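You operate a simulated robot arm through the tools that you are given. There is no shell and no other tool.

Carry out the task below with a simulated robot arm. There is one attempt and no reset: what you move stays moved.

TASK
Dose the prism from the blue pot, measure it, set that pot on the tray its reading names.
Fine: use the sample dipper and stand it back; open the cover for it, shut it to measure with fingers out of its gap, one press. A coat counts when it lies all over at full strength: go over it till it gets no stronger.

The check looks at the end state, three seconds after you hand in, the way a careful person would. Anything else that was tipped, shoved, dropped, spilled or broken makes it a failure. Lids that push on must go on centred and level and be pressed home; caps that screw on are set level and turned clockwise until they are tight.

THE ROBOT
A 7-joint arm with a two-finger parallel gripper, fixed in place. Base frame: the origin is on the floor under the middle of its stand, x ahead of it, y to its left, z up; the work surface is at about z = 0.8. Readings come in m, degrees, newtons and seconds.
It reaches about 1.372 m from its shoulder. Its first joint turns from -149.0 to 149.0 degrees. Payload 3.43 kg.
Tool frame: the origin (TCP) lies between the finger pads and is the grasp point; the fingertips stand 0.03 m ahead of it; z points along the fingers, y is the line along which they close. The gripper opens to 0.094 m. The fingers are 0.028 m wide and 0.01 m thick; the gripper's body (0.05 by 0.096 m) begins 0.055 m behind the TCP.
Orientation is that of the tool frame in the base frame, as a unit quaternion [w, x, y, z]. With the fingers straight down and closing along the base's y, the tool's x points along the base's -x, its y along +y and its z along -z.

THE INTERFACE
- The arm moves only by the tool servo_tool. Its argument "moves" is text: rows parted by semicolons, each of 7 numbers parted by spaces: the shift along the tool's x, y, z in m, then the turn, a rotation vector about the tool's x, y, z in degrees, then the gripper command, from -1 (shut) to 1 (fully open), values between in proportion. In form: x y z ax ay az grip; .... A call has 1 to 20 rows; each row shifts and turns the commanded pose from where the row before left it, along the tool's axes as they then stand. Rows are played at 5 a second. More than 0.05 m and 8.6 degrees between two rows, or a gripper value outside its range, and nothing of the call is played. Where a pose cannot be reached the arm comes as near as it can. A force on the tool above 40 N (or 10 N above the force at the start of the call, whichever is more), or a blocked arm, ends the call early, and 0.2 s more pass. The fingers move at their own pace (about 0.045 m/s each) and stop on an object; they squeeze with about 23 N. The grip force told is the motor's: it shows also when the fingers shut on nothing. Time passes only in rows, and 0.2 s behind the last, so rows that do not move let the fingers close. It gives the time, the measured TCP pose, the force on the tool (base axes), the opening and the grip force at its end, in the units of the frame above (readings bear some noise), with the torque about the TCP (base axes, N m) and any sound that the robot's microphone picked up.
- Cameras (640 x 400 px; columns grow to the right, rows downward): "scene" is fixed at [0.3973, -0.5001, 1.62]; the picture's right is [0.97, -0.26, 0.00], its down [-0.13, -0.50, -0.86] and it looks along [0.22, 0.83, -0.52] (base axes); focal length 353 px, centre (320, 200). "wrist" rides on the gripper at [0.076, 0.014, -0.102] in the tool frame; the picture's right is [-0.18, 0.98, 0.00], its down [-0.75, -0.14, -0.64] and it looks along [-0.63, -0.12, 0.77] (tool axes); focal length 243 px, centre (320, 200). There is no depth. A picture from a camera that has moved, and an enlarged one, comes with that camera's place and axes in the base frame and with its lens.
- grab_frame(camera): a new picture of that camera. It takes no simulated time.
- inspect(camera, box): a new picture of the part [left, top, right, bottom] of that camera's present view, enlarged. It takes no simulated time.
- sign_off(): hands the job in; it is judged then, once.

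Nothing tells you positions but the pictures and the camera data. Unless the task says otherwise, let go and move clear before handing in.

The tools are called after "Request:" by a JSON object that holds its "api" and its "payload". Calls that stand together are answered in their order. servo_tool: Moves the arm, as the interface text tells. Its arguments: {"type":"object","properties":{"moves":{"type":"string"}},"required":["moves"]} The other tools are called the same way: grab_frame (camera) takes a picture; inspect (camera, box) takes an enlarged picture of a part of a camera's view; sign_off () hands the job in.

At the start:

```text
time: 0.0
position: [0.4344, 0.8876, 1.1789]
orientation: [0.0, 0.0, 1.0, 0.0]
ft_force: [0.4, -0.6, 0.1]
ft_torque: [0.0, -0.02, 0.01]
gripper_width: 0.094
grasp_force: 0.0
```

scene: 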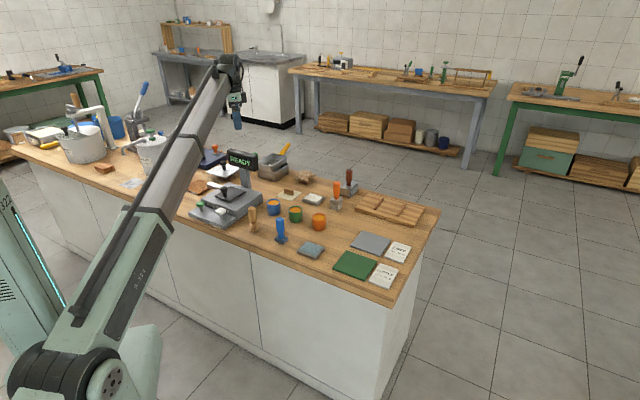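
wrist: 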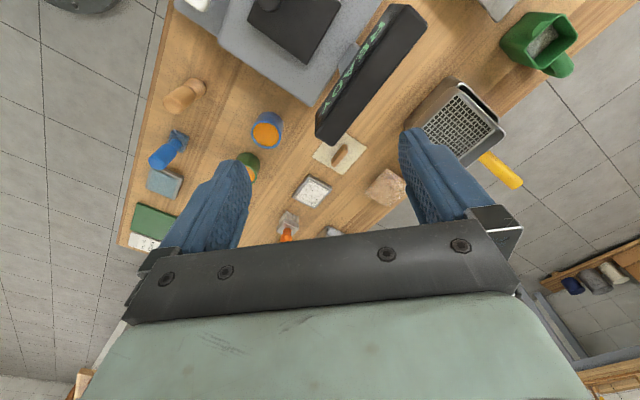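

I see a bench with a refractometer-like instrument (READY display), three pots (blue, green, orange), tools, and two trays with cards. I'll look closer before moving.

Request:
{"api": "inspect", "payload": {"camera": "scene", "box": [180, 140, 340, 240]}}

Request:
{"api": "inspect", "payload": {"camera": "scene", "box": [290, 180, 450, 300]}}

Request:
{"api": "inspect", "payload": {"camera": "wrist", "box": [120, 0, 440, 250]}}

Request:
{"api": "inspect", "payload": {"camera": "scene", "box": [10, 80, 250, 220]}}

```text
4.00 times, centred on (260, 190) of scene
camera zoom: at [0.3973, -0.5001, 1.62], right [0.97, -0.26, 0.0], down [-0.13, -0.5, -0.86], along [0.22, 0.83, -0.52], focal length 1412 px, centre (560, 240)
```

zoom: 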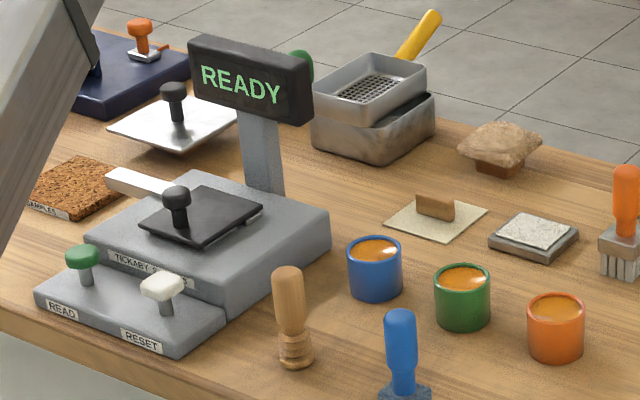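

```text
3.33 times, centred on (370, 240) of scene
camera zoom: at [0.3973, -0.5001, 1.62], right [0.97, -0.26, 0.0], down [-0.13, -0.5, -0.86], along [0.22, 0.83, -0.52], focal length 1177 px, centre (153, 67)
```

zoom: 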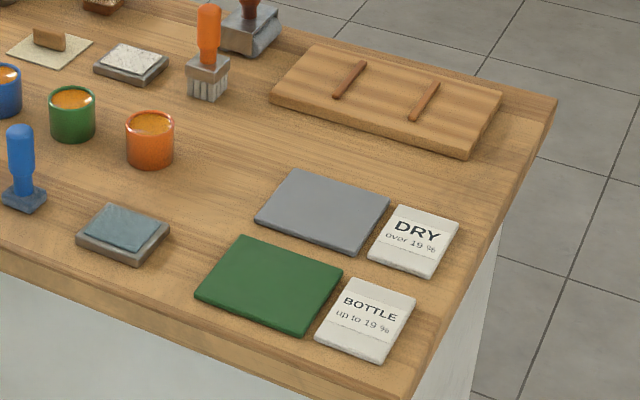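

```text
1.60 times, centred on (280, 125) of wrist
camera zoom: at [0.3586, 0.9011, 1.2829], right [0.18, 0.98, 0.0], down [0.75, -0.14, 0.64], along [0.63, -0.12, -0.77], focal length 388 px, centre (384, 320)
```

zoom: 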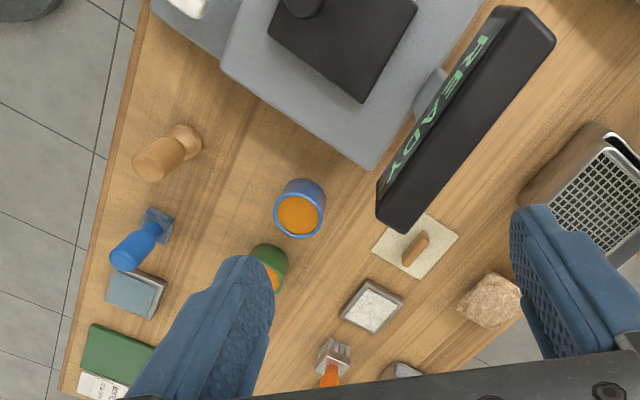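

```text
2.67 times, centred on (130, 150) of scene
camera zoom: at [0.3973, -0.5001, 1.62], right [0.97, -0.26, 0.0], down [-0.13, -0.5, -0.86], along [0.22, 0.83, -0.52], focal length 941 px, centre (827, 333)
```

zoom: 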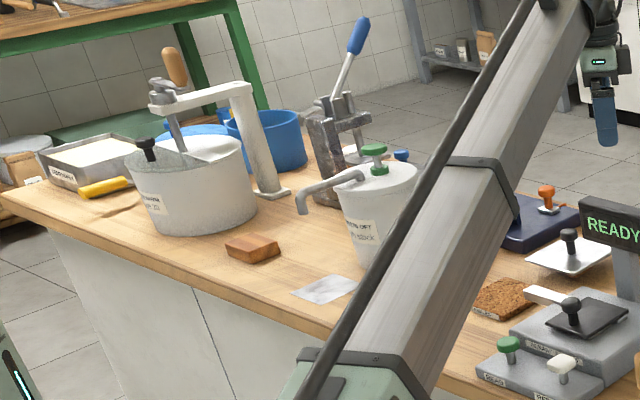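

The arm hides part of the bench around the instrument. I'll shift the hand back toward smaller x so that the wrist camera sees the instrument and the labels.

Request:
{"api": "servo_tool", "payload": {"moves": "0.05 0 0 0 0 0 1; 0.05 0 0 0 0 0 1; 0.05 0 0 0 0 0 1; 0.05 0 0 0 0 0 1; 0.05 0 0 0 0 0 1; 0.05 0 0 0 0 0 1"}}

Request:
{"api": "grab_frame", "payload": {"camera": "wrist"}}

Request:
{"api": "grab_frame", "payload": {"camera": "scene"}}

```text
time: 1.4
position: [0.1348, 0.8881, 1.1806]
orientation: [-0.001, 0.0, 1.0, 0.0]
ft_force: [0.4, 0.1, 1.3]
ft_torque: [-0.02, -0.02, 0.0]
gripper_width: 0.0937
grasp_force: 0.0
```

```text
taken
camera wrist: at [0.0587, 0.9026, 1.2832], right [0.19, 0.98, 0.0], down [0.75, -0.14, 0.64], along [0.63, -0.12, -0.77], focal length 243 px, centre (320, 200)
```

wrist: 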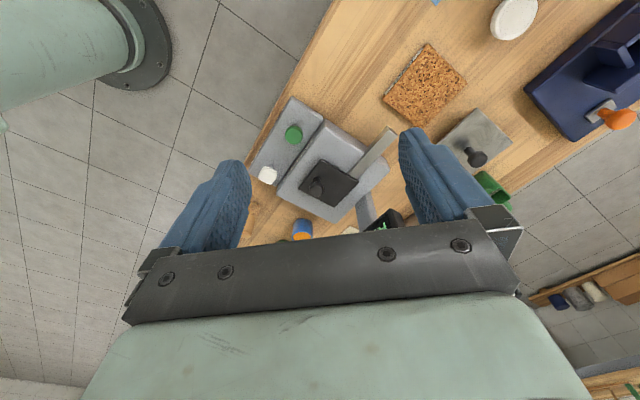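

```text
taken
```

scene: 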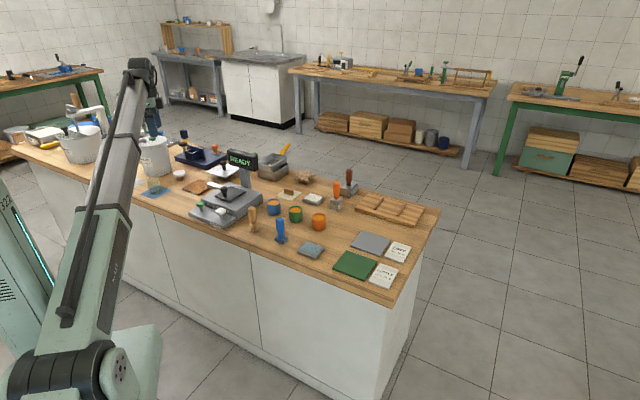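

Request:
{"api": "inspect", "payload": {"camera": "scene", "box": [120, 130, 280, 240]}}

Request:
{"api": "inspect", "payload": {"camera": "wrist", "box": [220, 20, 540, 230]}}

Request:
{"api": "inspect", "payload": {"camera": "scene", "box": [185, 170, 265, 230]}}

Request:
{"api": "inspect", "payload": {"camera": "scene", "box": [230, 190, 330, 260]}}

```text
3.64 times, centred on (200, 185) of scene
camera zoom: at [0.3973, -0.5001, 1.62], right [0.97, -0.26, 0.0], down [-0.13, -0.5, -0.86], along [0.22, 0.83, -0.52], focal length 1284 px, centre (756, 254)
```

zoom: 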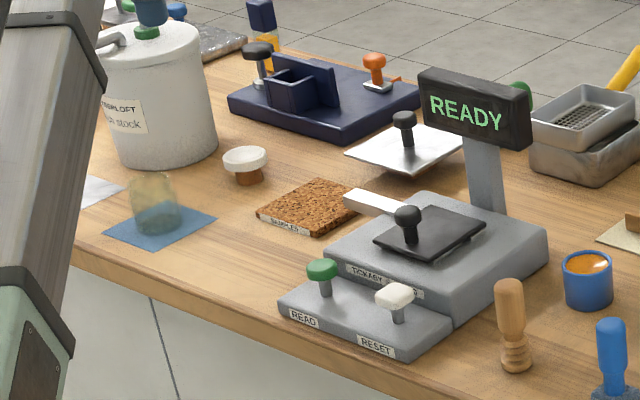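

```text
1.90 times, centred on (380, 125) of wrist
camera zoom: at [0.0587, 0.9026, 1.2832], right [0.19, 0.98, 0.0], down [0.75, -0.14, 0.64], along [0.63, -0.12, -0.77], focal length 462 px, centre (206, 343)
```

zoom: 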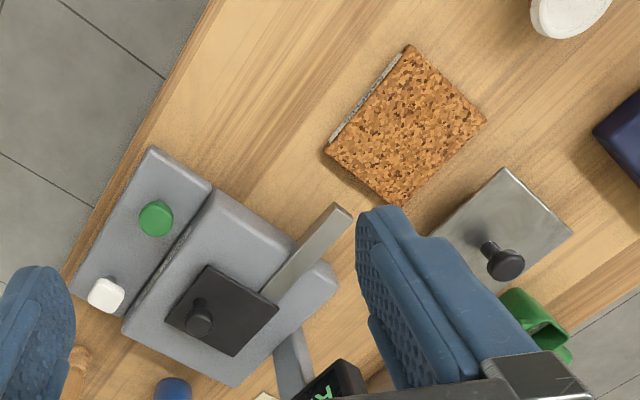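

```text
6.67 times, centred on (225, 200) of scene
camera zoom: at [0.3973, -0.5001, 1.62], right [0.97, -0.26, 0.0], down [-0.13, -0.5, -0.86], along [0.22, 0.83, -0.52], focal length 2353 px, centre (953, 200)
```

zoom: 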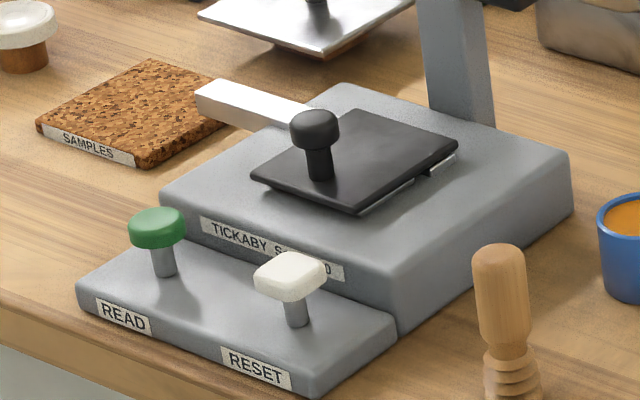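

```text
5.71 times, centred on (280, 225) of scene
camera zoom: at [0.3973, -0.5001, 1.62], right [0.97, -0.26, 0.0], down [-0.13, -0.5, -0.86], along [0.22, 0.83, -0.52], focal length 2017 px, centre (549, 57)
```

zoom: 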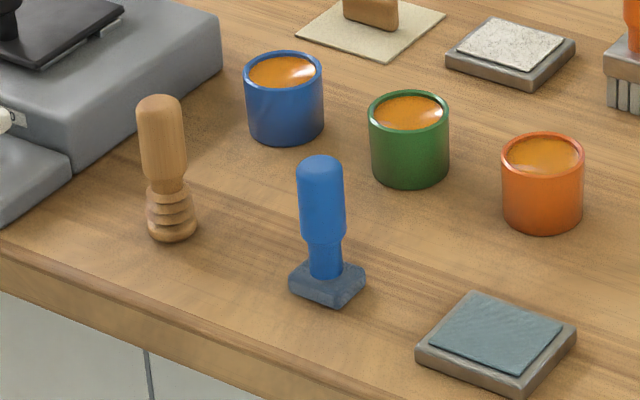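

The wooden ringed tool at the bench front is the honey dipper; the instrument is a refractometer with a black knobbed cover, a READ (green) and a RESET (white) button. I'll turn the hand to face the bench squarely and look at the instrument from the front.

Request:
{"api": "servo_tool", "payload": {"moves": "0 0 0 0 0 -7.667 1; 0 0 0 0 0 -7.667 1; 0 0 0 0 0 -7.667 1; 0 0 0 0 0 -7.667 1; 0 0 0 0 0 -7.667 1; 0 0 0 0 0 -7.667 1; 0.0192 -0.0414 0.006 0 0 0 1; 0.0192 -0.0414 0.006 0 0 0 1; 0.0192 -0.0414 0.006 0 0 0 1; 0.0192 -0.0414 0.006 0 0 0 1; 0.0192 -0.0414 0.006 0 0 0 1; 0 0 0 0 0 0 1"}}

Request:
{"api": "grab_frame", "payload": {"camera": "wrist"}}

Request:
{"api": "inspect", "payload": {"camera": "wrist", "box": [220, 20, 440, 240]}}

```text
time: 4.0
position: [0.2157, 0.6819, 1.1403]
orientation: [0.004, -0.392, 0.92, 0.006]
ft_force: [-0.2, 0.0, 0.3]
ft_torque: [-0.02, -0.04, 0.02]
gripper_width: 0.094
grasp_force: 0.1
out of reach, approached as far as the arm can: row 11
```

```text
taken
camera wrist: at [0.1538, 0.6347, 1.2418], right [-0.58, 0.81, 0.01], down [0.62, 0.44, 0.65], along [0.53, 0.38, -0.76], focal length 243 px, centre (320, 200)
```

wrist: 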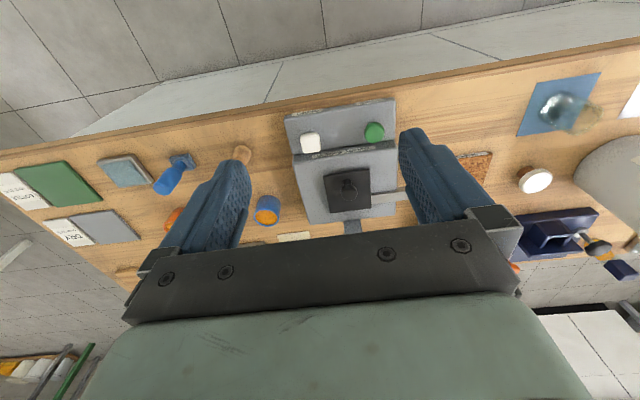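

```text
1.82 times, centred on (330, 130) of wrist
camera zoom: at [0.1538, 0.6347, 1.2418], right [-0.58, 0.81, 0.01], down [0.62, 0.44, 0.65], along [0.53, 0.38, -0.76], focal length 441 px, centre (302, 327)
```

zoom: 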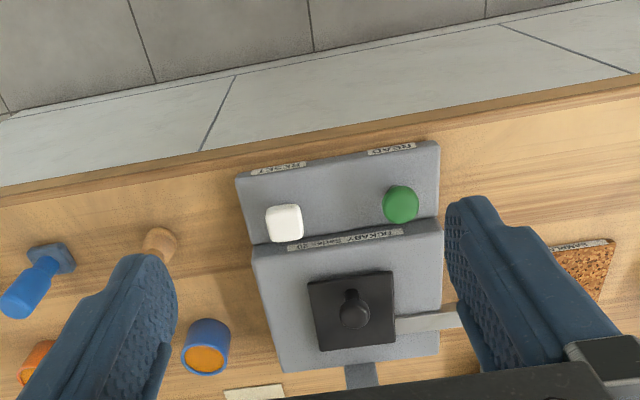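

I see the refractometer squarely now: knob near the front edge of the black cover, hinge presumably at the back, and a pale bar going off at its left. I'll shift left and a little lower to see the bar and hinge clearly.

Request:
{"api": "servo_tool", "payload": {"moves": "0 0.04 0.01 0 0 0 1; 0 0.04 0.01 0 0 0 1; 0 0.03 0.01 0 0 0 1; 0 0 0.02 0 0 0 1; 0 0 0.02 0 0 0 1; 0 0 0 0 0 0 1"}}

Request:
{"api": "grab_frame", "payload": {"camera": "wrist"}}

Request:
{"api": "inspect", "payload": {"camera": "wrist", "box": [200, 20, 440, 240]}}

```text
time: 5.4
position: [0.1384, 0.757, 1.0669]
orientation: [0.0, -0.391, 0.921, 0.001]
ft_force: [0.3, -0.7, -0.5]
ft_torque: [0.0, -0.04, 0.01]
gripper_width: 0.094
grasp_force: 0.0
```

```text
taken
camera wrist: at [0.0761, 0.7109, 1.1707], right [-0.58, 0.81, 0.0], down [0.62, 0.44, 0.64], along [0.52, 0.37, -0.77], focal length 243 px, centre (320, 200)
```

wrist: 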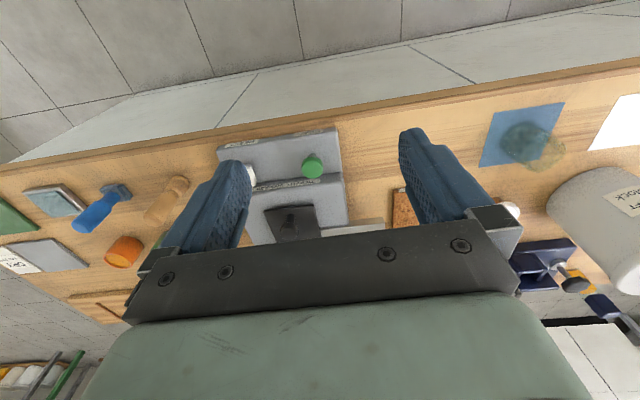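

```text
1.82 times, centred on (320, 130) of wrist
camera zoom: at [0.0761, 0.7109, 1.1707], right [-0.58, 0.81, 0.0], down [0.62, 0.44, 0.64], along [0.52, 0.37, -0.77], focal length 441 px, centre (320, 327)
```

zoom: 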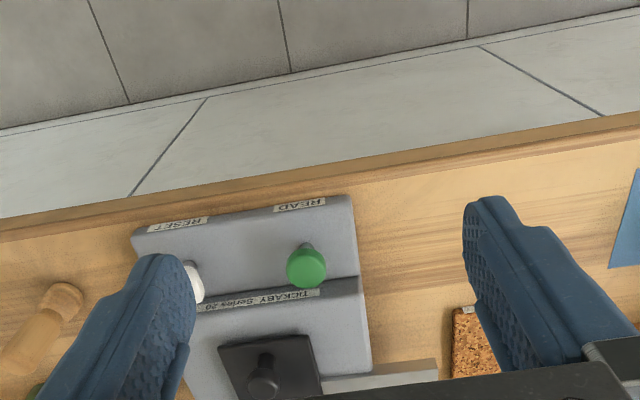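

The scene camera's enlargement is sharp, so I'll use it at a stronger zoom on the cover, the dipper and the pot.

Request:
{"api": "inspect", "payload": {"camera": "scene", "box": [205, 170, 253, 200]}}

Request:
{"api": "inspect", "payload": {"camera": "scene", "box": [240, 195, 288, 235]}}

Request:
{"api": "inspect", "payload": {"camera": "scene", "box": [185, 185, 245, 230]}}

```text
13.33 times, centred on (229, 185) of scene
camera zoom: at [0.3973, -0.5001, 1.62], right [0.97, -0.26, 0.0], down [-0.13, -0.5, -0.86], along [0.22, 0.83, -0.52], focal length 4707 px, centre (1533, 400)
```

zoom: 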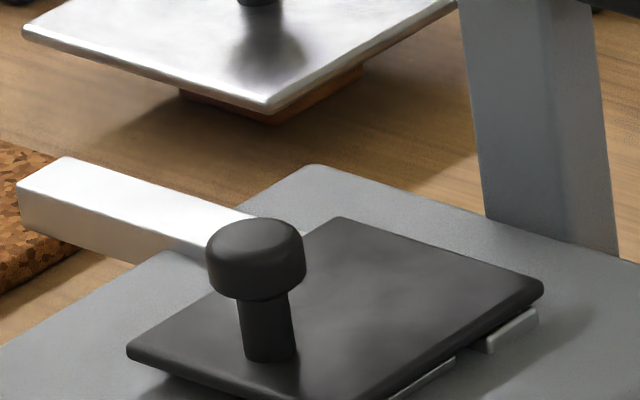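

```text
10.00 times, centred on (264, 215) of scene
camera zoom: at [0.3973, -0.5001, 1.62], right [0.97, -0.26, 0.0], down [-0.13, -0.5, -0.86], along [0.22, 0.83, -0.52], focal length 3530 px, centre (880, 50)
```

zoom: 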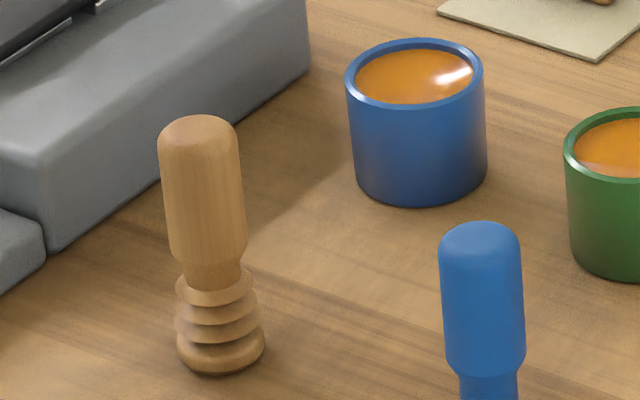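

```text
8.89 times, centred on (215, 208) of scene
camera zoom: at [0.3973, -0.5001, 1.62], right [0.97, -0.26, 0.0], down [-0.13, -0.5, -0.86], along [0.22, 0.83, -0.52], focal length 3138 px, centre (1253, 133)
```

zoom: 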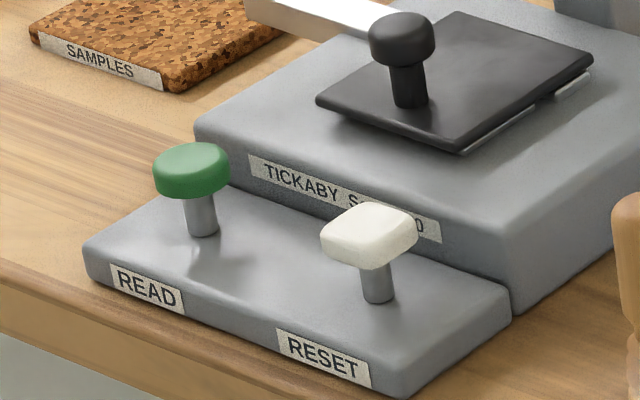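

The cover plate rests over a bright prism with a hinge block at the back right, and there is a pale bar at the left. I'll look from the left side to understand the bar and hinge before touching anything.

Request:
{"api": "servo_tool", "payload": {"moves": "0 0 -0.005 0 0 8.2 1; 0 0 -0.005 0 0 8.2 1; 0 0 -0.005 0 0 8.2 1; 0 0 -0.005 0 0 8.2 1; 0 0 -0.005 0 0 8.2 1; 0 0 -0.005 0 0 8.2 1; 0 0 -0.005 0 0 8.2 1; 0 0 -0.005 0 0 8.2 1; 0 0 -0.005 0 0 8.2 1; 0 0 -0.005 0 0 8.2 1; 0 0 -0.005 0 0 8 1; 0.023 0.043 0 0 0 0 1; 0.023 0.043 0 0 0 0 1; 0.023 0.043 0 0 0 0 1; 0.023 0.043 0 0 0 0 1; 0.023 0.043 0 0 0 0 1; 0 0 0 0 0 0 1"}}

Request:
{"api": "grab_frame", "payload": {"camera": "wrist"}}

Request:
{"api": "inspect", "payload": {"camera": "wrist", "box": [220, 20, 440, 240]}}

```text
time: 9.0
position: [0.2056, 0.989, 1.1225]
orientation: [0.0, 0.375, 0.927, 0.0]
ft_force: [-0.1, 0.2, 0.6]
ft_torque: [-0.04, 0.02, 0.0]
gripper_width: 0.0942
grasp_force: 0.0
```

```text
taken
camera wrist: at [0.1617, 1.0511, 1.2261], right [0.82, 0.58, 0.0], down [0.44, -0.63, 0.64], along [0.37, -0.52, -0.77], focal length 243 px, centre (320, 200)
```

wrist: 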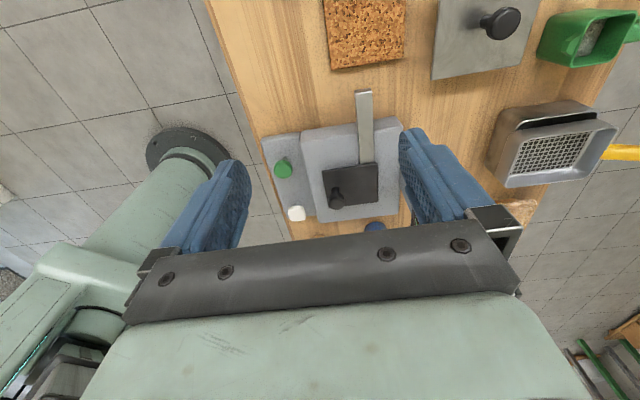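

```text
1.82 times, centred on (330, 130) of wrist
camera zoom: at [0.1617, 1.0511, 1.2261], right [0.82, 0.58, 0.0], down [0.44, -0.63, 0.64], along [0.37, -0.52, -0.77], focal length 441 px, centre (302, 327)
```

zoom: 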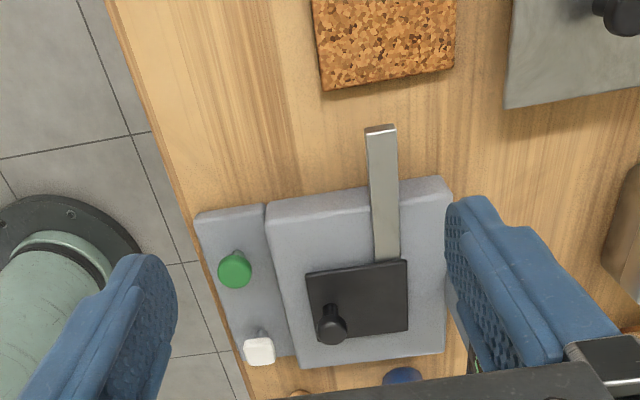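

From these views the pale bar looks like a rail running under the back of the cover and coming out on its right side, so the cover probably slides left along it. I'll zoom further to confirm.

Request:
{"api": "inspect", "payload": {"camera": "scene", "box": [228, 183, 252, 202]}}

Request:
{"api": "inspect", "payload": {"camera": "wrist", "box": [310, 80, 410, 220]}}

Request:
{"api": "inspect", "payload": {"camera": "scene", "box": [200, 178, 232, 200]}}

```text
16.00 times, centred on (240, 192) of scene
camera zoom: at [0.3973, -0.5001, 1.62], right [0.97, -0.26, 0.0], down [-0.13, -0.5, -0.86], along [0.22, 0.83, -0.52], focal length 5648 px, centre (1600, 320)
```

zoom: 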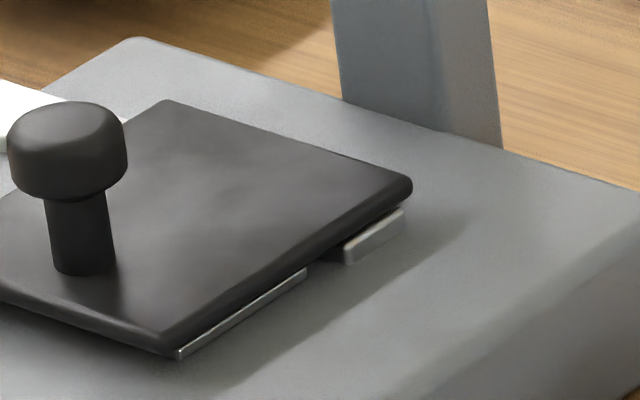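

```text
2.86 times, centred on (360, 150) of wrist
camera zoom: at [0.1617, 1.0511, 1.2261], right [0.82, 0.58, 0.0], down [0.44, -0.63, 0.64], along [0.37, -0.52, -0.77], focal length 693 px, centre (206, 343)
```

zoom: 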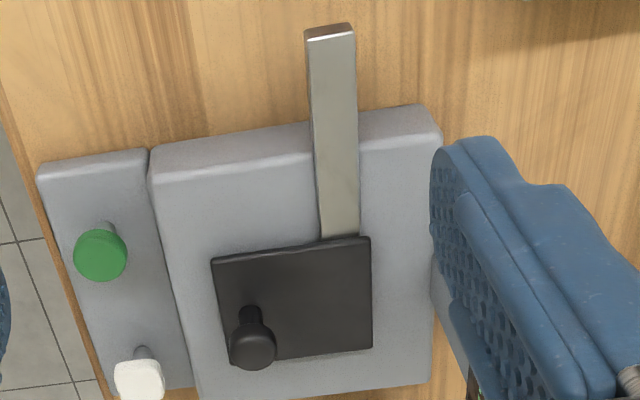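

```text
16.00 times, centred on (216, 189) of scene
camera zoom: at [0.3973, -0.5001, 1.62], right [0.97, -0.26, 0.0], down [-0.13, -0.5, -0.86], along [0.22, 0.83, -0.52], focal length 5648 px, centre (1984, 376)
```

zoom: 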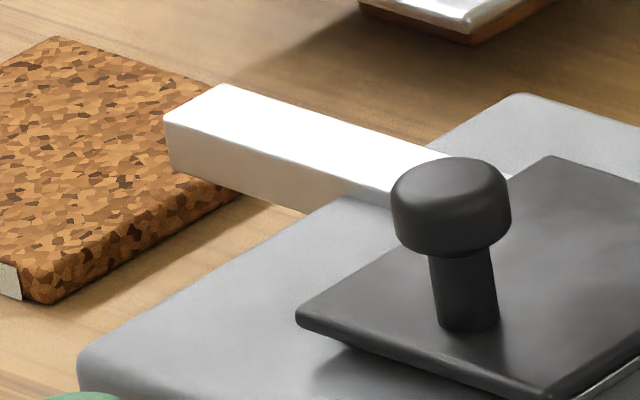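

It is a sliding cover: the rail runs under it and comes out on the right, with the glass in front of the rail. I'll turn the hand to close along the slide direction and hover over the knob.

Request:
{"api": "servo_tool", "payload": {"moves": "0 0 0 0 0 -8.14 1; 0 0 0 0 0 -8.14 1; 0 0 0 0 0 -8.14 1; 0 0 0 0 0 -8.14 1; 0 0 0 0 0 -8.14 1; 0 0 0 0 0 -8.14 1; 0 0 0 0 0 -8.14 1; 0 0 0 0 0 -8.14 1; 0 0 0 0 0 -8.14 1; 0 0 0 0 0 -8.14 1; 0 0 0 0 0 -8.15 1; 0.0013 -0.04 0.008 0 0 0 1; 0.0013 -0.04 0.008 0 0 0 1; 0.0013 -0.04 0.008 0 0 0 1; 0.0013 -0.04 0.008 0 0 0 1; 0.0012 -0.0403 0.008 0 0 0 1; 0 0 0 0 0 0 1"}}

Request:
{"api": "grab_frame", "payload": {"camera": "wrist"}}

Request:
{"api": "grab_frame", "payload": {"camera": "scene"}}

```text
time: 12.6
position: [0.344, 0.8477, 1.0833]
orientation: [0.0, -0.389, 0.921, -0.001]
ft_force: [-0.3, -0.5, -0.2]
ft_torque: [0.01, 0.03, 0.03]
gripper_width: 0.0941
grasp_force: 0.1
```

```text
taken
camera wrist: at [0.2808, 0.8019, 1.1867], right [-0.57, 0.82, 0.0], down [0.63, 0.44, 0.64], along [0.53, 0.37, -0.77], focal length 243 px, centre (320, 200)
```

wrist: 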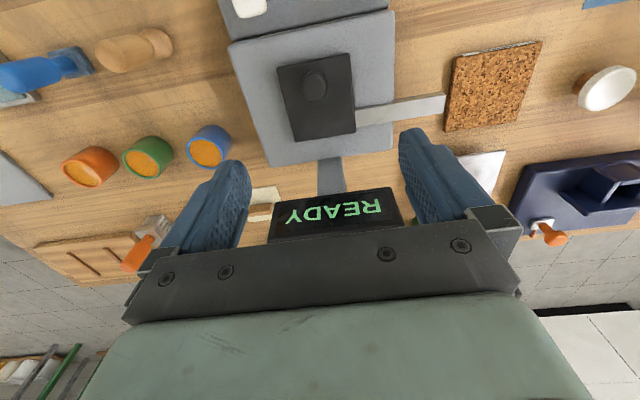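

```text
taken
```

scene: 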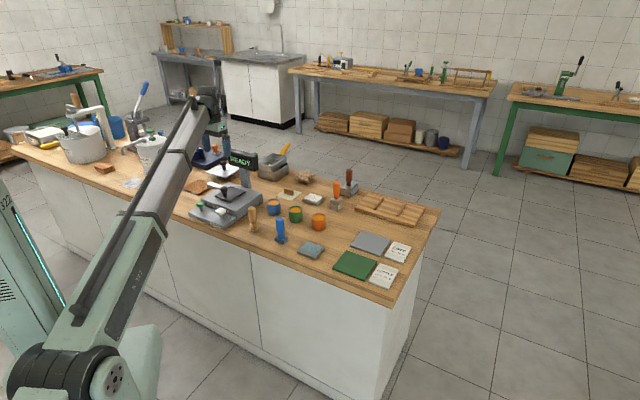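

The hand hangs above the knob. I'll zoom in on the wrist view to place the knob precisely before descending.

Request:
{"api": "inspect", "payload": {"camera": "wrist", "box": [260, 40, 380, 160]}}

Request:
{"api": "inspect", "payload": {"camera": "wrist", "box": [50, 0, 270, 200]}}

```text
3.33 times, centred on (320, 100) of wrist
camera zoom: at [0.2808, 0.8019, 1.1867], right [-0.57, 0.82, 0.0], down [0.63, 0.44, 0.64], along [0.53, 0.37, -0.77], focal length 809 px, centre (320, 533)
```

zoom: 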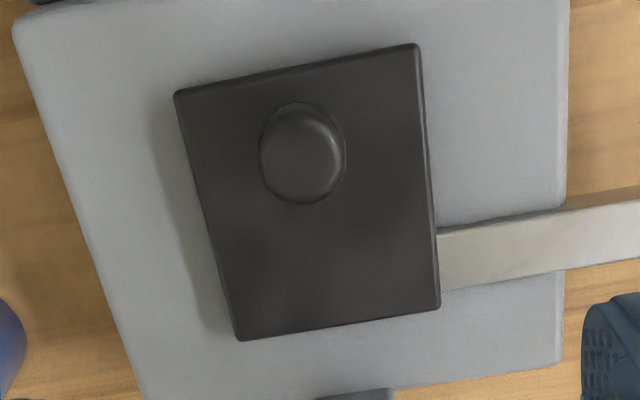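

```text
2.00 times, centred on (160, 100) of wrist
camera zoom: at [0.2808, 0.8019, 1.1867], right [-0.57, 0.82, 0.0], down [0.63, 0.44, 0.64], along [0.53, 0.37, -0.77], focal length 485 px, centre (640, 400)
```

zoom: 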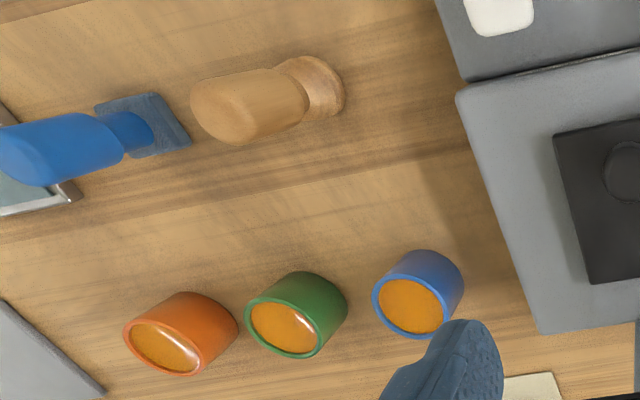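

The knob is at about (0.344, 0.838) with its top near z 0.911. I'll descend so the pads straddle the knob head, keeping the tips clear of the cover plate.

Request:
{"api": "servo_tool", "payload": {"moves": "0.007 -0.0068 0.03 0 0 0 1; 0 0 0.04 0 0 0 1; 0 0 0.04 0 0 0 1; 0 0 0.04 0 0 0 1; 0 0 0.025 0 0 0 1; 0 0 0 0 0 0 1"}}

Request:
{"api": "grab_frame", "payload": {"camera": "wrist"}}

Request:
{"api": "inspect", "payload": {"camera": "scene", "box": [190, 160, 260, 220]}}

```text
time: 14.0
position: [0.3416, 0.8363, 0.907]
orientation: [0.0, -0.387, 0.922, 0.0]
ft_force: [-1.2, 0.1, -0.1]
ft_torque: [0.0, 0.01, 0.02]
gripper_width: 0.0941
grasp_force: 0.0
```

```text
taken
camera wrist: at [0.2791, 0.7907, 1.0103], right [-0.57, 0.82, 0.0], down [0.63, 0.44, 0.64], along [0.53, 0.37, -0.77], focal length 243 px, centre (320, 200)
```

wrist: 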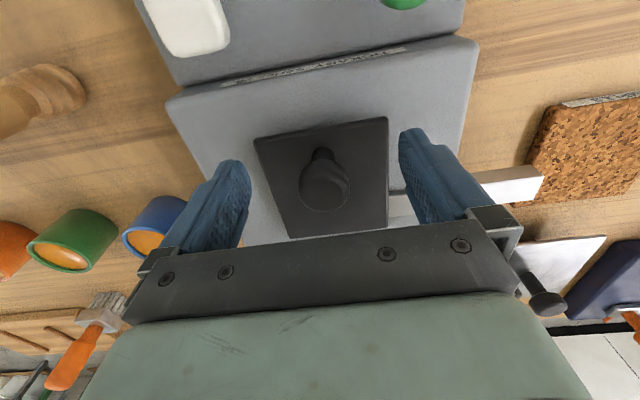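

```text
6.67 times, centred on (225, 190) of scene
camera zoom: at [0.3973, -0.5001, 1.62], right [0.97, -0.26, 0.0], down [-0.13, -0.5, -0.86], along [0.22, 0.83, -0.52], focal length 2353 px, centre (953, 267)
```

zoom: 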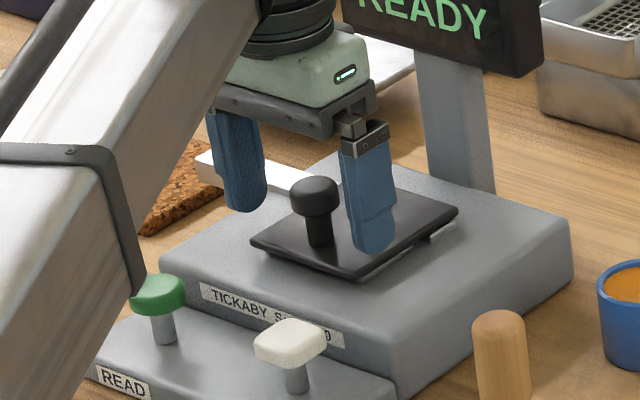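

The fingers straddle the knob well. I'll close on it.

Request:
{"api": "servo_tool", "payload": {"moves": "0 0 0 0 0 0 -1; 0 0 0 0 0 0 -1; 0 0 0 0 0 0 -1; 0 0 0 0 0 0 -1; 0 0 0 0 0 0 -1; 0 0 0 0 0 0 -1"}}

Request:
{"api": "inspect", "payload": {"camera": "scene", "box": [190, 160, 260, 220]}}

Request:
{"api": "grab_frame", "payload": {"camera": "wrist"}}

```text
time: 15.4
position: [0.3414, 0.8346, 0.9081]
orientation: [-0.001, -0.388, 0.922, 0.0]
ft_force: [-4.4, 5.0, 0.4]
ft_torque: [-0.01, 0.08, 0.05]
gripper_width: 0.0311
grasp_force: 45.2
```

```text
6.67 times, centred on (225, 190) of scene
camera zoom: at [0.3973, -0.5001, 1.62], right [0.97, -0.26, 0.0], down [-0.13, -0.5, -0.86], along [0.22, 0.83, -0.52], focal length 2353 px, centre (953, 267)
```

zoom: 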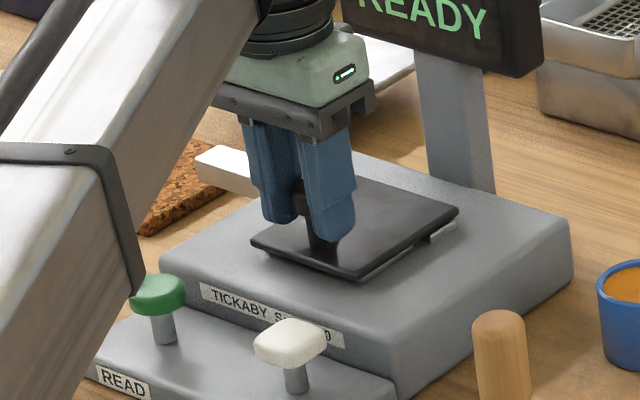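

```text
taken
camera wrist: at [0.2788, 0.791, 1.0106], right [-0.57, 0.82, 0.0], down [0.63, 0.44, 0.64], along [0.53, 0.37, -0.77], focal length 243 px, centre (320, 200)
```

wrist: 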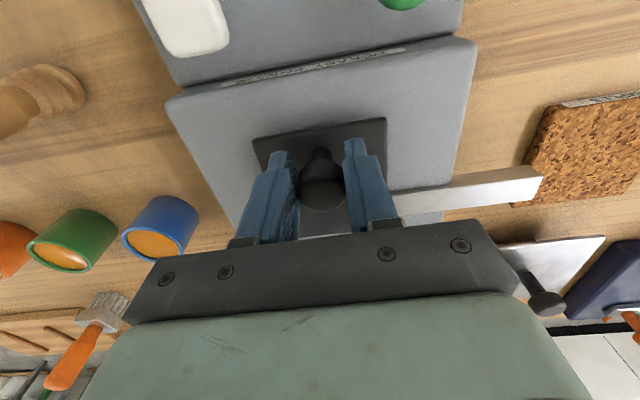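

The knob is held. I'll try a small slide to the left along the rail, checking the force.

Request:
{"api": "servo_tool", "payload": {"moves": "0 0.004 0 0 0 0 -1; 0 0.004 0 0 0 0 -1; 0 0.004 0 0 0 0 -1"}}

Request:
{"api": "inspect", "payload": {"camera": "scene", "box": [190, 160, 260, 220]}}

```text
time: 16.2
position: [0.3358, 0.8449, 0.908]
orientation: [0.0, -0.387, 0.922, 0.0]
ft_force: [-0.2, -2.5, -4.1]
ft_torque: [0.1, -0.14, -0.04]
gripper_width: 0.0301
grasp_force: 44.5
```

```text
6.67 times, centred on (225, 190) of scene
camera zoom: at [0.3973, -0.5001, 1.62], right [0.97, -0.26, 0.0], down [-0.13, -0.5, -0.86], along [0.22, 0.83, -0.52], focal length 2353 px, centre (953, 267)
```

zoom: 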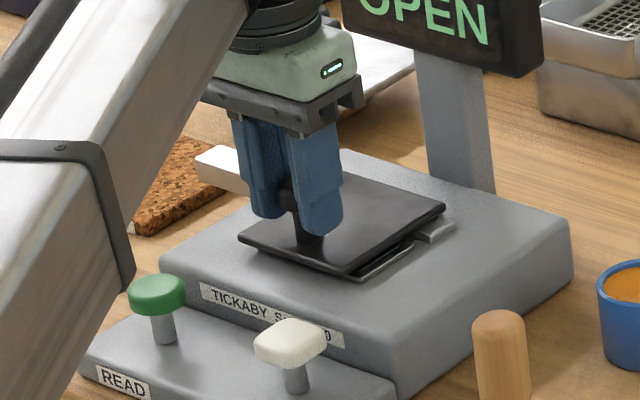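

It slides freely and the display says OPEN. I'll slide it on to the left to uncover the glass.

Request:
{"api": "servo_tool", "payload": {"moves": "-0.0001 0.01 0 0 0 0 -1; -0.0001 0.01 0 0 0 0 -1; -0.0001 0.01 0 0 0 0 -1; -0.0001 0.01 0 0 0 0 -1; -0.0001 0.01 0 0 0 0 -1; -0.0001 0.01 0 0 0 0 -1; -0.0001 0.01 0 0 0 0 -1; -0.0001 0.01 0 0 0 0 -1; 0 0 0 0 0 0 -1"}}

Request:
{"api": "inspect", "payload": {"camera": "scene", "box": [190, 160, 260, 220]}}

Request:
{"api": "grab_frame", "payload": {"camera": "wrist"}}

```text
time: 18.2
position: [0.279, 0.9019, 0.9087]
orientation: [0.0, -0.388, 0.922, 0.0]
ft_force: [-1.2, -1.7, -7.2]
ft_torque: [-0.6, 0.42, 0.0]
gripper_width: 0.0297
grasp_force: 44.9
```

```text
6.67 times, centred on (225, 190) of scene
camera zoom: at [0.3973, -0.5001, 1.62], right [0.97, -0.26, 0.0], down [-0.13, -0.5, -0.86], along [0.22, 0.83, -0.52], focal length 2353 px, centre (953, 267)
```

zoom: 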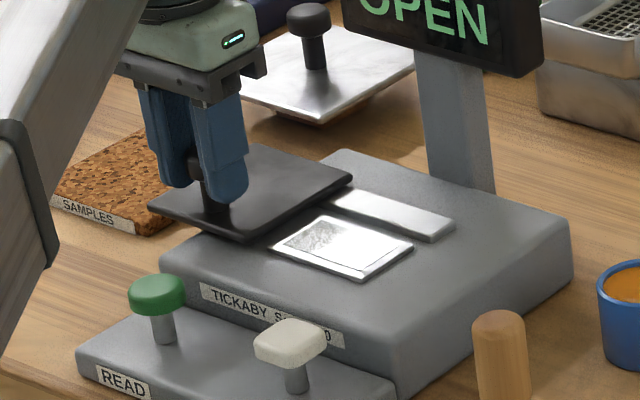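

```text
taken
camera wrist: at [0.2155, 0.8566, 1.0108], right [-0.57, 0.82, 0.0], down [0.63, 0.44, 0.64], along [0.53, 0.37, -0.77], focal length 243 px, centre (320, 200)
```

wrist: 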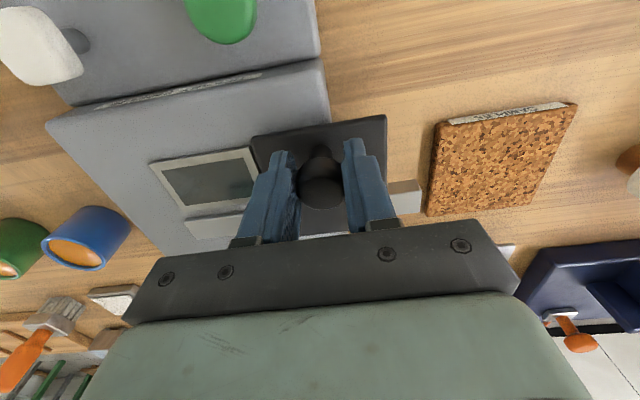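

The glass is uncovered. I'll slide slightly further for dipper clearance, then let go and rise.

Request:
{"api": "servo_tool", "payload": {"moves": "0 0.006 0 0 0 0 -1; 0 0.006 0 0 0 0 -1; 0 0.006 0 0 0 0 -1; 0 0 0 0 0 0 -1"}}

Request:
{"api": "inspect", "payload": {"camera": "scene", "box": [190, 160, 260, 220]}}

```text
time: 19.2
position: [0.2658, 0.915, 0.9077]
orientation: [-0.001, -0.387, 0.922, 0.0]
ft_force: [-2.0, -4.3, -18.6]
ft_torque: [0.04, 0.02, -0.04]
gripper_width: 0.0295
grasp_force: 44.8
```

```text
6.67 times, centred on (225, 190) of scene
camera zoom: at [0.3973, -0.5001, 1.62], right [0.97, -0.26, 0.0], down [-0.13, -0.5, -0.86], along [0.22, 0.83, -0.52], focal length 2353 px, centre (953, 267)
```

zoom: 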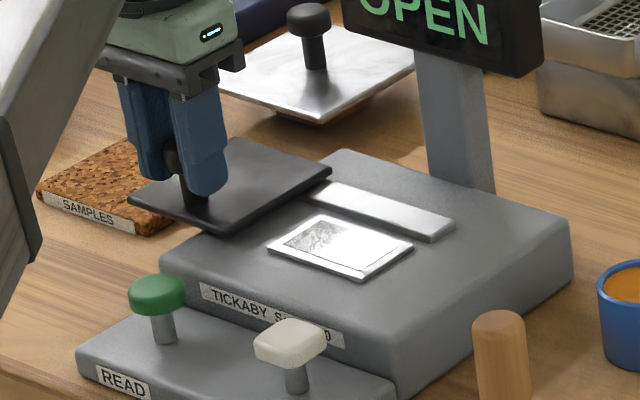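

The cover is well clear of the glass. I'll release the knob and lift straight up.

Request:
{"api": "servo_tool", "payload": {"moves": "0 0 0 0 0 0 0; 0 0 0 0 0 0 0; 0 0 0 0 0 0 0.2; 0 0 -0.03 0 0 0 0.2; 0 0 -0.04 0 0 0 0.2; 0 0 -0.04 0 0 0 0.2; 0 0 -0.04 0 0 0 0.2; 0 0 0 0 0 0 0.2"}}

Request:
{"api": "inspect", "payload": {"camera": "scene", "box": [190, 160, 260, 220]}}

Request:
{"api": "grab_frame", "payload": {"camera": "wrist"}}

```text
time: 21.0
position: [0.2665, 0.9127, 1.0572]
orientation: [0.001, -0.387, 0.922, 0.001]
ft_force: [0.1, -0.1, 0.7]
ft_torque: [-0.03, -0.02, -0.03]
gripper_width: 0.0565
grasp_force: 0.0
```

```text
6.67 times, centred on (225, 190) of scene
camera zoom: at [0.3973, -0.5001, 1.62], right [0.97, -0.26, 0.0], down [-0.13, -0.5, -0.86], along [0.22, 0.83, -0.52], focal length 2353 px, centre (953, 267)
```

zoom: 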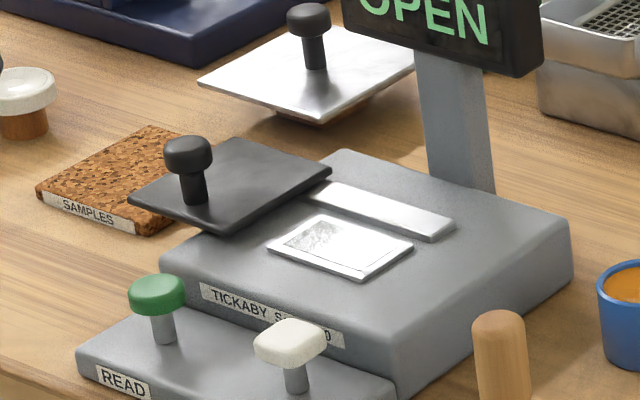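

```text
taken
camera wrist: at [0.2031, 0.8681, 1.1608], right [-0.57, 0.82, 0.0], down [0.63, 0.44, 0.64], along [0.53, 0.37, -0.77], focal length 243 px, centre (320, 200)
```

wrist: 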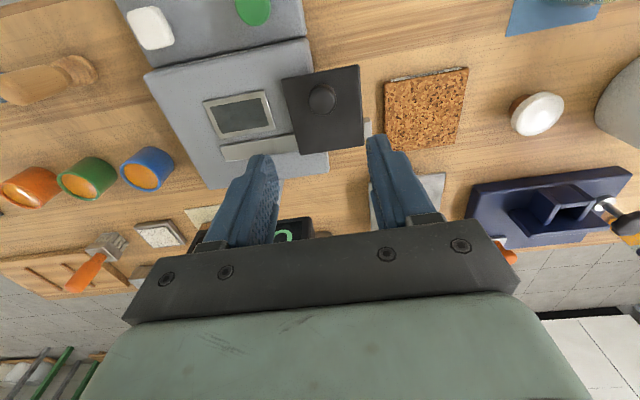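

The cover stays open. Now I'll measure the glass and look at its bare state closely for later comparison.

Request:
{"api": "inspect", "payload": {"camera": "wrist", "box": [190, 70, 310, 170]}}

Request:
{"api": "inspect", "payload": {"camera": "scene", "box": [222, 183, 250, 203]}}

Request:
{"api": "inspect", "payload": {"camera": "wrist", "box": [0, 30, 200, 220]}}

```text
4.00 times, centred on (250, 120) of wrist
camera zoom: at [0.2031, 0.8681, 1.1608], right [-0.57, 0.82, 0.0], down [0.63, 0.44, 0.64], along [0.53, 0.37, -0.77], focal length 970 px, centre (600, 520)
```

zoom: 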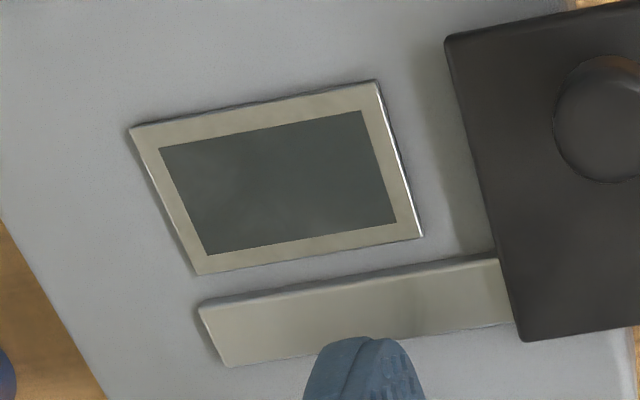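

```text
16.00 times, centred on (236, 193) of scene
camera zoom: at [0.3973, -0.5001, 1.62], right [0.97, -0.26, 0.0], down [-0.13, -0.5, -0.86], along [0.22, 0.83, -0.52], focal length 5648 px, centre (1664, 312)
```

zoom: 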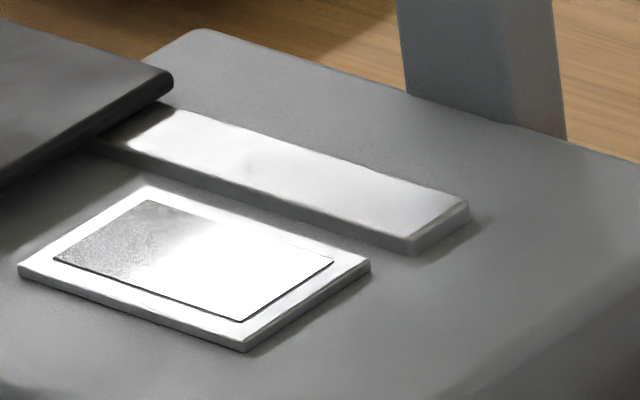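

```text
2.11 times, centred on (100, 125) of wrist
camera zoom: at [0.2031, 0.8681, 1.1608], right [-0.57, 0.82, 0.0], down [0.63, 0.44, 0.64], along [0.53, 0.37, -0.77], focal length 511 px, centre (783, 358)
```

zoom: 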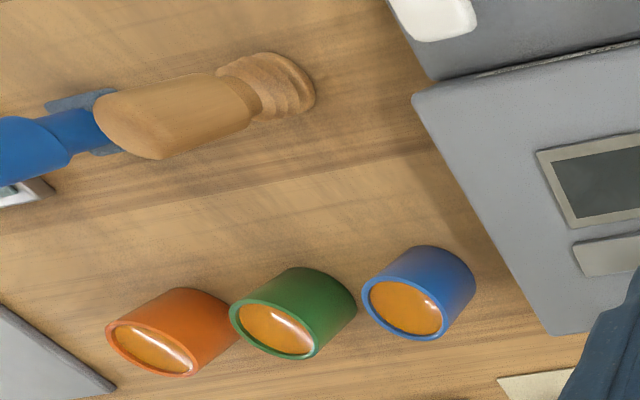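

The glass is about 65 x 35 mm, centred near (0.355, 0.852), top z about 0.858. Next I'll move over to the dipper and hover above it.

Request:
{"api": "servo_tool", "payload": {"moves": "0.0086 -0.0436 0 0 0 0 0.5; 0.0086 -0.0436 0 0 0 0 0.5; 0.0086 -0.0436 0 0 0 0 0.5; 0.0086 -0.0436 0 0 0 0 0.5; 0.0086 -0.0436 0 0 0 0 0.5; 0.0086 -0.0436 0 0 0 0 0.5; 0.0086 -0.0436 0 0 0 0 0.5; 0 0 0 0 0 0 0.5"}}

Request:
{"api": "grab_frame", "payload": {"camera": "wrist"}}

Request:
{"api": "inspect", "payload": {"camera": "scene", "box": [220, 180, 300, 250]}}

```text
time: 22.8
position: [0.4426, 0.6549, 1.0588]
orientation: [0.0, -0.387, 0.922, 0.0]
ft_force: [0.5, -0.3, -0.3]
ft_torque: [0.04, 0.03, -0.02]
gripper_width: 0.0707
grasp_force: 0.0
```

```text
taken
camera wrist: at [0.3805, 0.6106, 1.1616], right [-0.57, 0.82, 0.0], down [0.63, 0.44, 0.64], along [0.53, 0.37, -0.77], focal length 243 px, centre (320, 200)
```

wrist: 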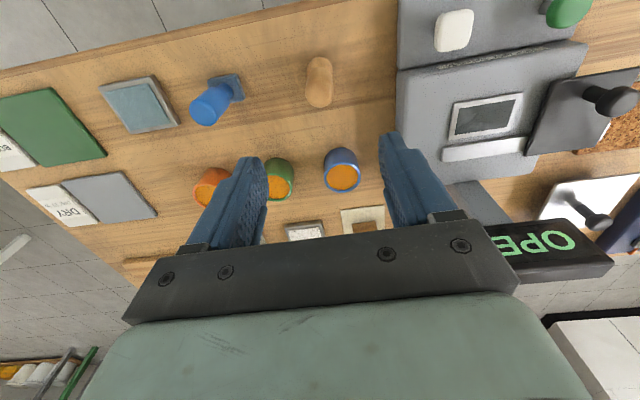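

```text
5.71 times, centred on (260, 215) of scene
camera zoom: at [0.3973, -0.5001, 1.62], right [0.97, -0.26, 0.0], down [-0.13, -0.5, -0.86], along [0.22, 0.83, -0.52], focal length 2017 px, centre (663, 114)
```

zoom: 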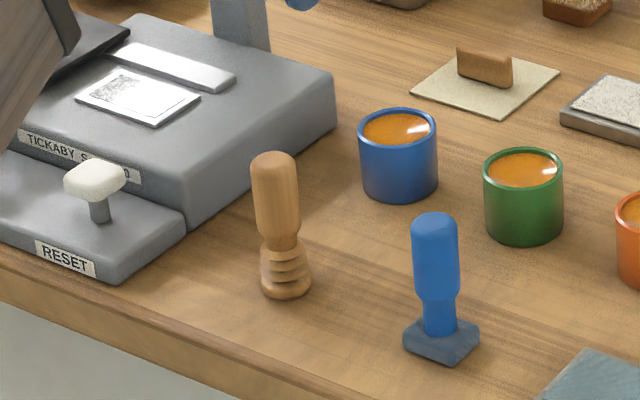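

Request:
{"api": "inspect", "payload": {"camera": "wrist", "box": [280, 40, 380, 210]}}

Request:
{"api": "inspect", "payload": {"camera": "scene", "box": [245, 200, 265, 236]}}

```text
2.35 times, centred on (330, 125) of wrist
camera zoom: at [0.3805, 0.6106, 1.1616], right [-0.57, 0.82, 0.0], down [0.63, 0.44, 0.64], along [0.53, 0.37, -0.77], focal length 571 px, centre (296, 376)
```

zoom: 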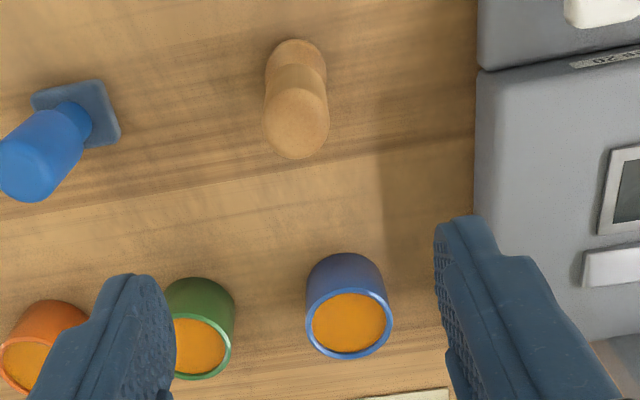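

```text
11.11 times, centred on (255, 218) of scene
camera zoom: at [0.3973, -0.5001, 1.62], right [0.97, -0.26, 0.0], down [-0.13, -0.5, -0.86], along [0.22, 0.83, -0.52], focal length 3922 px, centre (1042, 0)
```

zoom: 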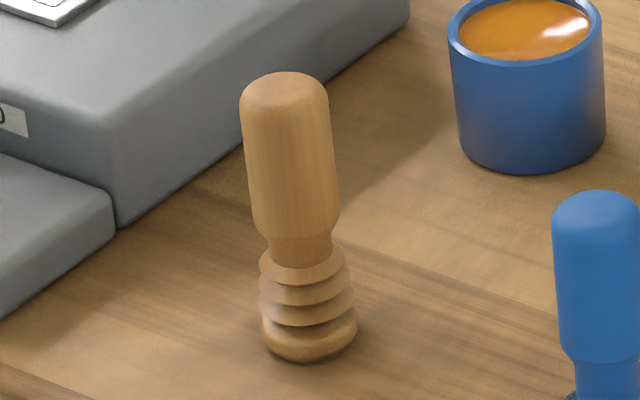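

The dipper stands at about (0.439, 0.652), its top near z 0.908, centred between the fingers. I'll descend onto the handle and grip it.

Request:
{"api": "servo_tool", "payload": {"moves": "0.004 0 0.03 0 0 0 0.5; 0 0 0.04 0 0 0 0.5; 0 0 0.04 0 0 0 0.5; 0 0 0.04 0 0 0 0.5; 0 0 0.024 0 0 0 0.5; 0 0 0 0 0 0 0.5"}}

Request:
{"api": "grab_frame", "payload": {"camera": "wrist"}}

Request:
{"api": "inspect", "payload": {"camera": "scene", "box": [230, 180, 290, 240]}}

```text
time: 24.2
position: [0.4389, 0.6556, 0.8845]
orientation: [0.0, -0.387, 0.922, 0.0]
ft_force: [-0.2, -0.4, 0.9]
ft_torque: [-0.05, -0.03, -0.02]
gripper_width: 0.0704
grasp_force: 0.1
```

```text
taken
camera wrist: at [0.3758, 0.6105, 0.9872], right [-0.57, 0.82, 0.0], down [0.63, 0.44, 0.64], along [0.53, 0.37, -0.77], focal length 243 px, centre (320, 200)
```

wrist: 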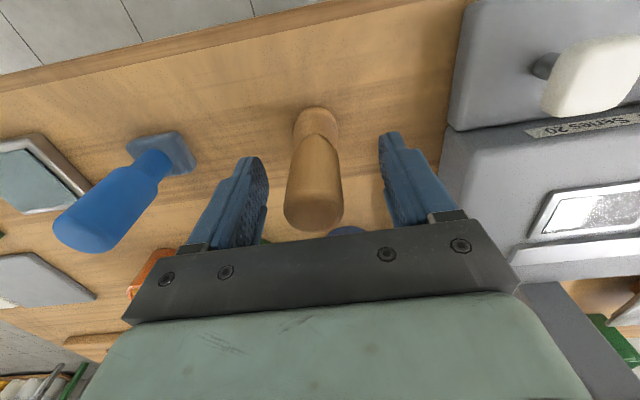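

```text
6.67 times, centred on (260, 210) of scene
camera zoom: at [0.3973, -0.5001, 1.62], right [0.97, -0.26, 0.0], down [-0.13, -0.5, -0.86], along [0.22, 0.83, -0.52], focal length 2353 px, centre (720, 133)
```

zoom: 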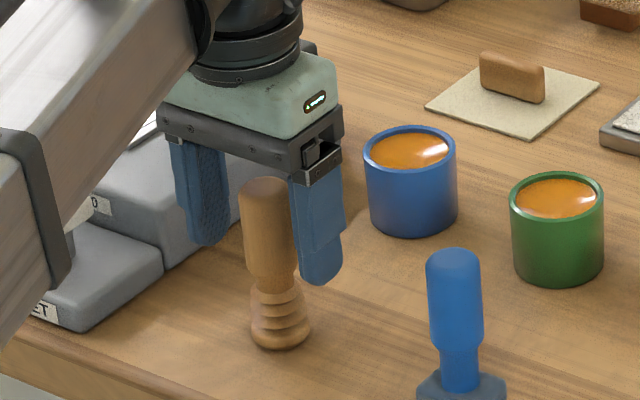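

The dipper is nearly centred, a couple of millimetres to one side. I'll correct that and close.

Request:
{"api": "servo_tool", "payload": {"moves": "0 -0.002 0 0 0 0 0.5; 0 0 0 0 0 0 0; 0 0 0 0 0 0 -0.2; 0 0 0 0 0 0 -0.4; 0 0 0 0 0 0 -1; 0 0 0 0 0 0 -1; 0 0 0 0 0 0 -1"}}

Request:
{"api": "grab_frame", "payload": {"camera": "wrist"}}

Request:
{"api": "inspect", "payload": {"camera": "scene", "box": [230, 180, 290, 240]}}

```text
time: 25.8
position: [0.4413, 0.6539, 0.8846]
orientation: [0.0, -0.388, 0.922, 0.0]
ft_force: [-1.1, 0.2, 5.0]
ft_torque: [0.12, 0.07, 0.01]
gripper_width: 0.0287
grasp_force: 22.7
```

```text
taken
camera wrist: at [0.3773, 0.6092, 0.9877], right [-0.57, 0.82, 0.0], down [0.63, 0.44, 0.64], along [0.53, 0.37, -0.77], focal length 243 px, centre (320, 200)
```

wrist: 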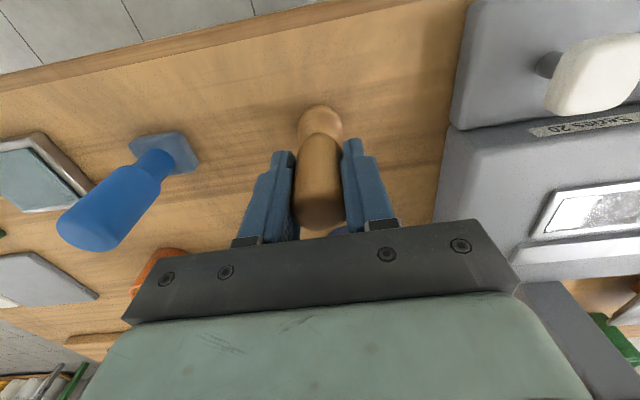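

```text
6.67 times, centred on (260, 210) of scene
camera zoom: at [0.3973, -0.5001, 1.62], right [0.97, -0.26, 0.0], down [-0.13, -0.5, -0.86], along [0.22, 0.83, -0.52], focal length 2353 px, centre (720, 133)
```

zoom: 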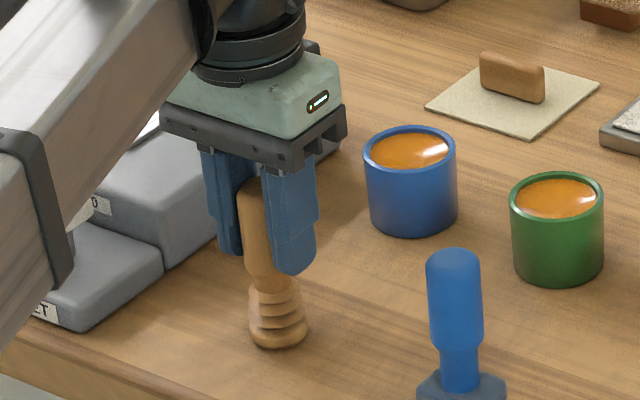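

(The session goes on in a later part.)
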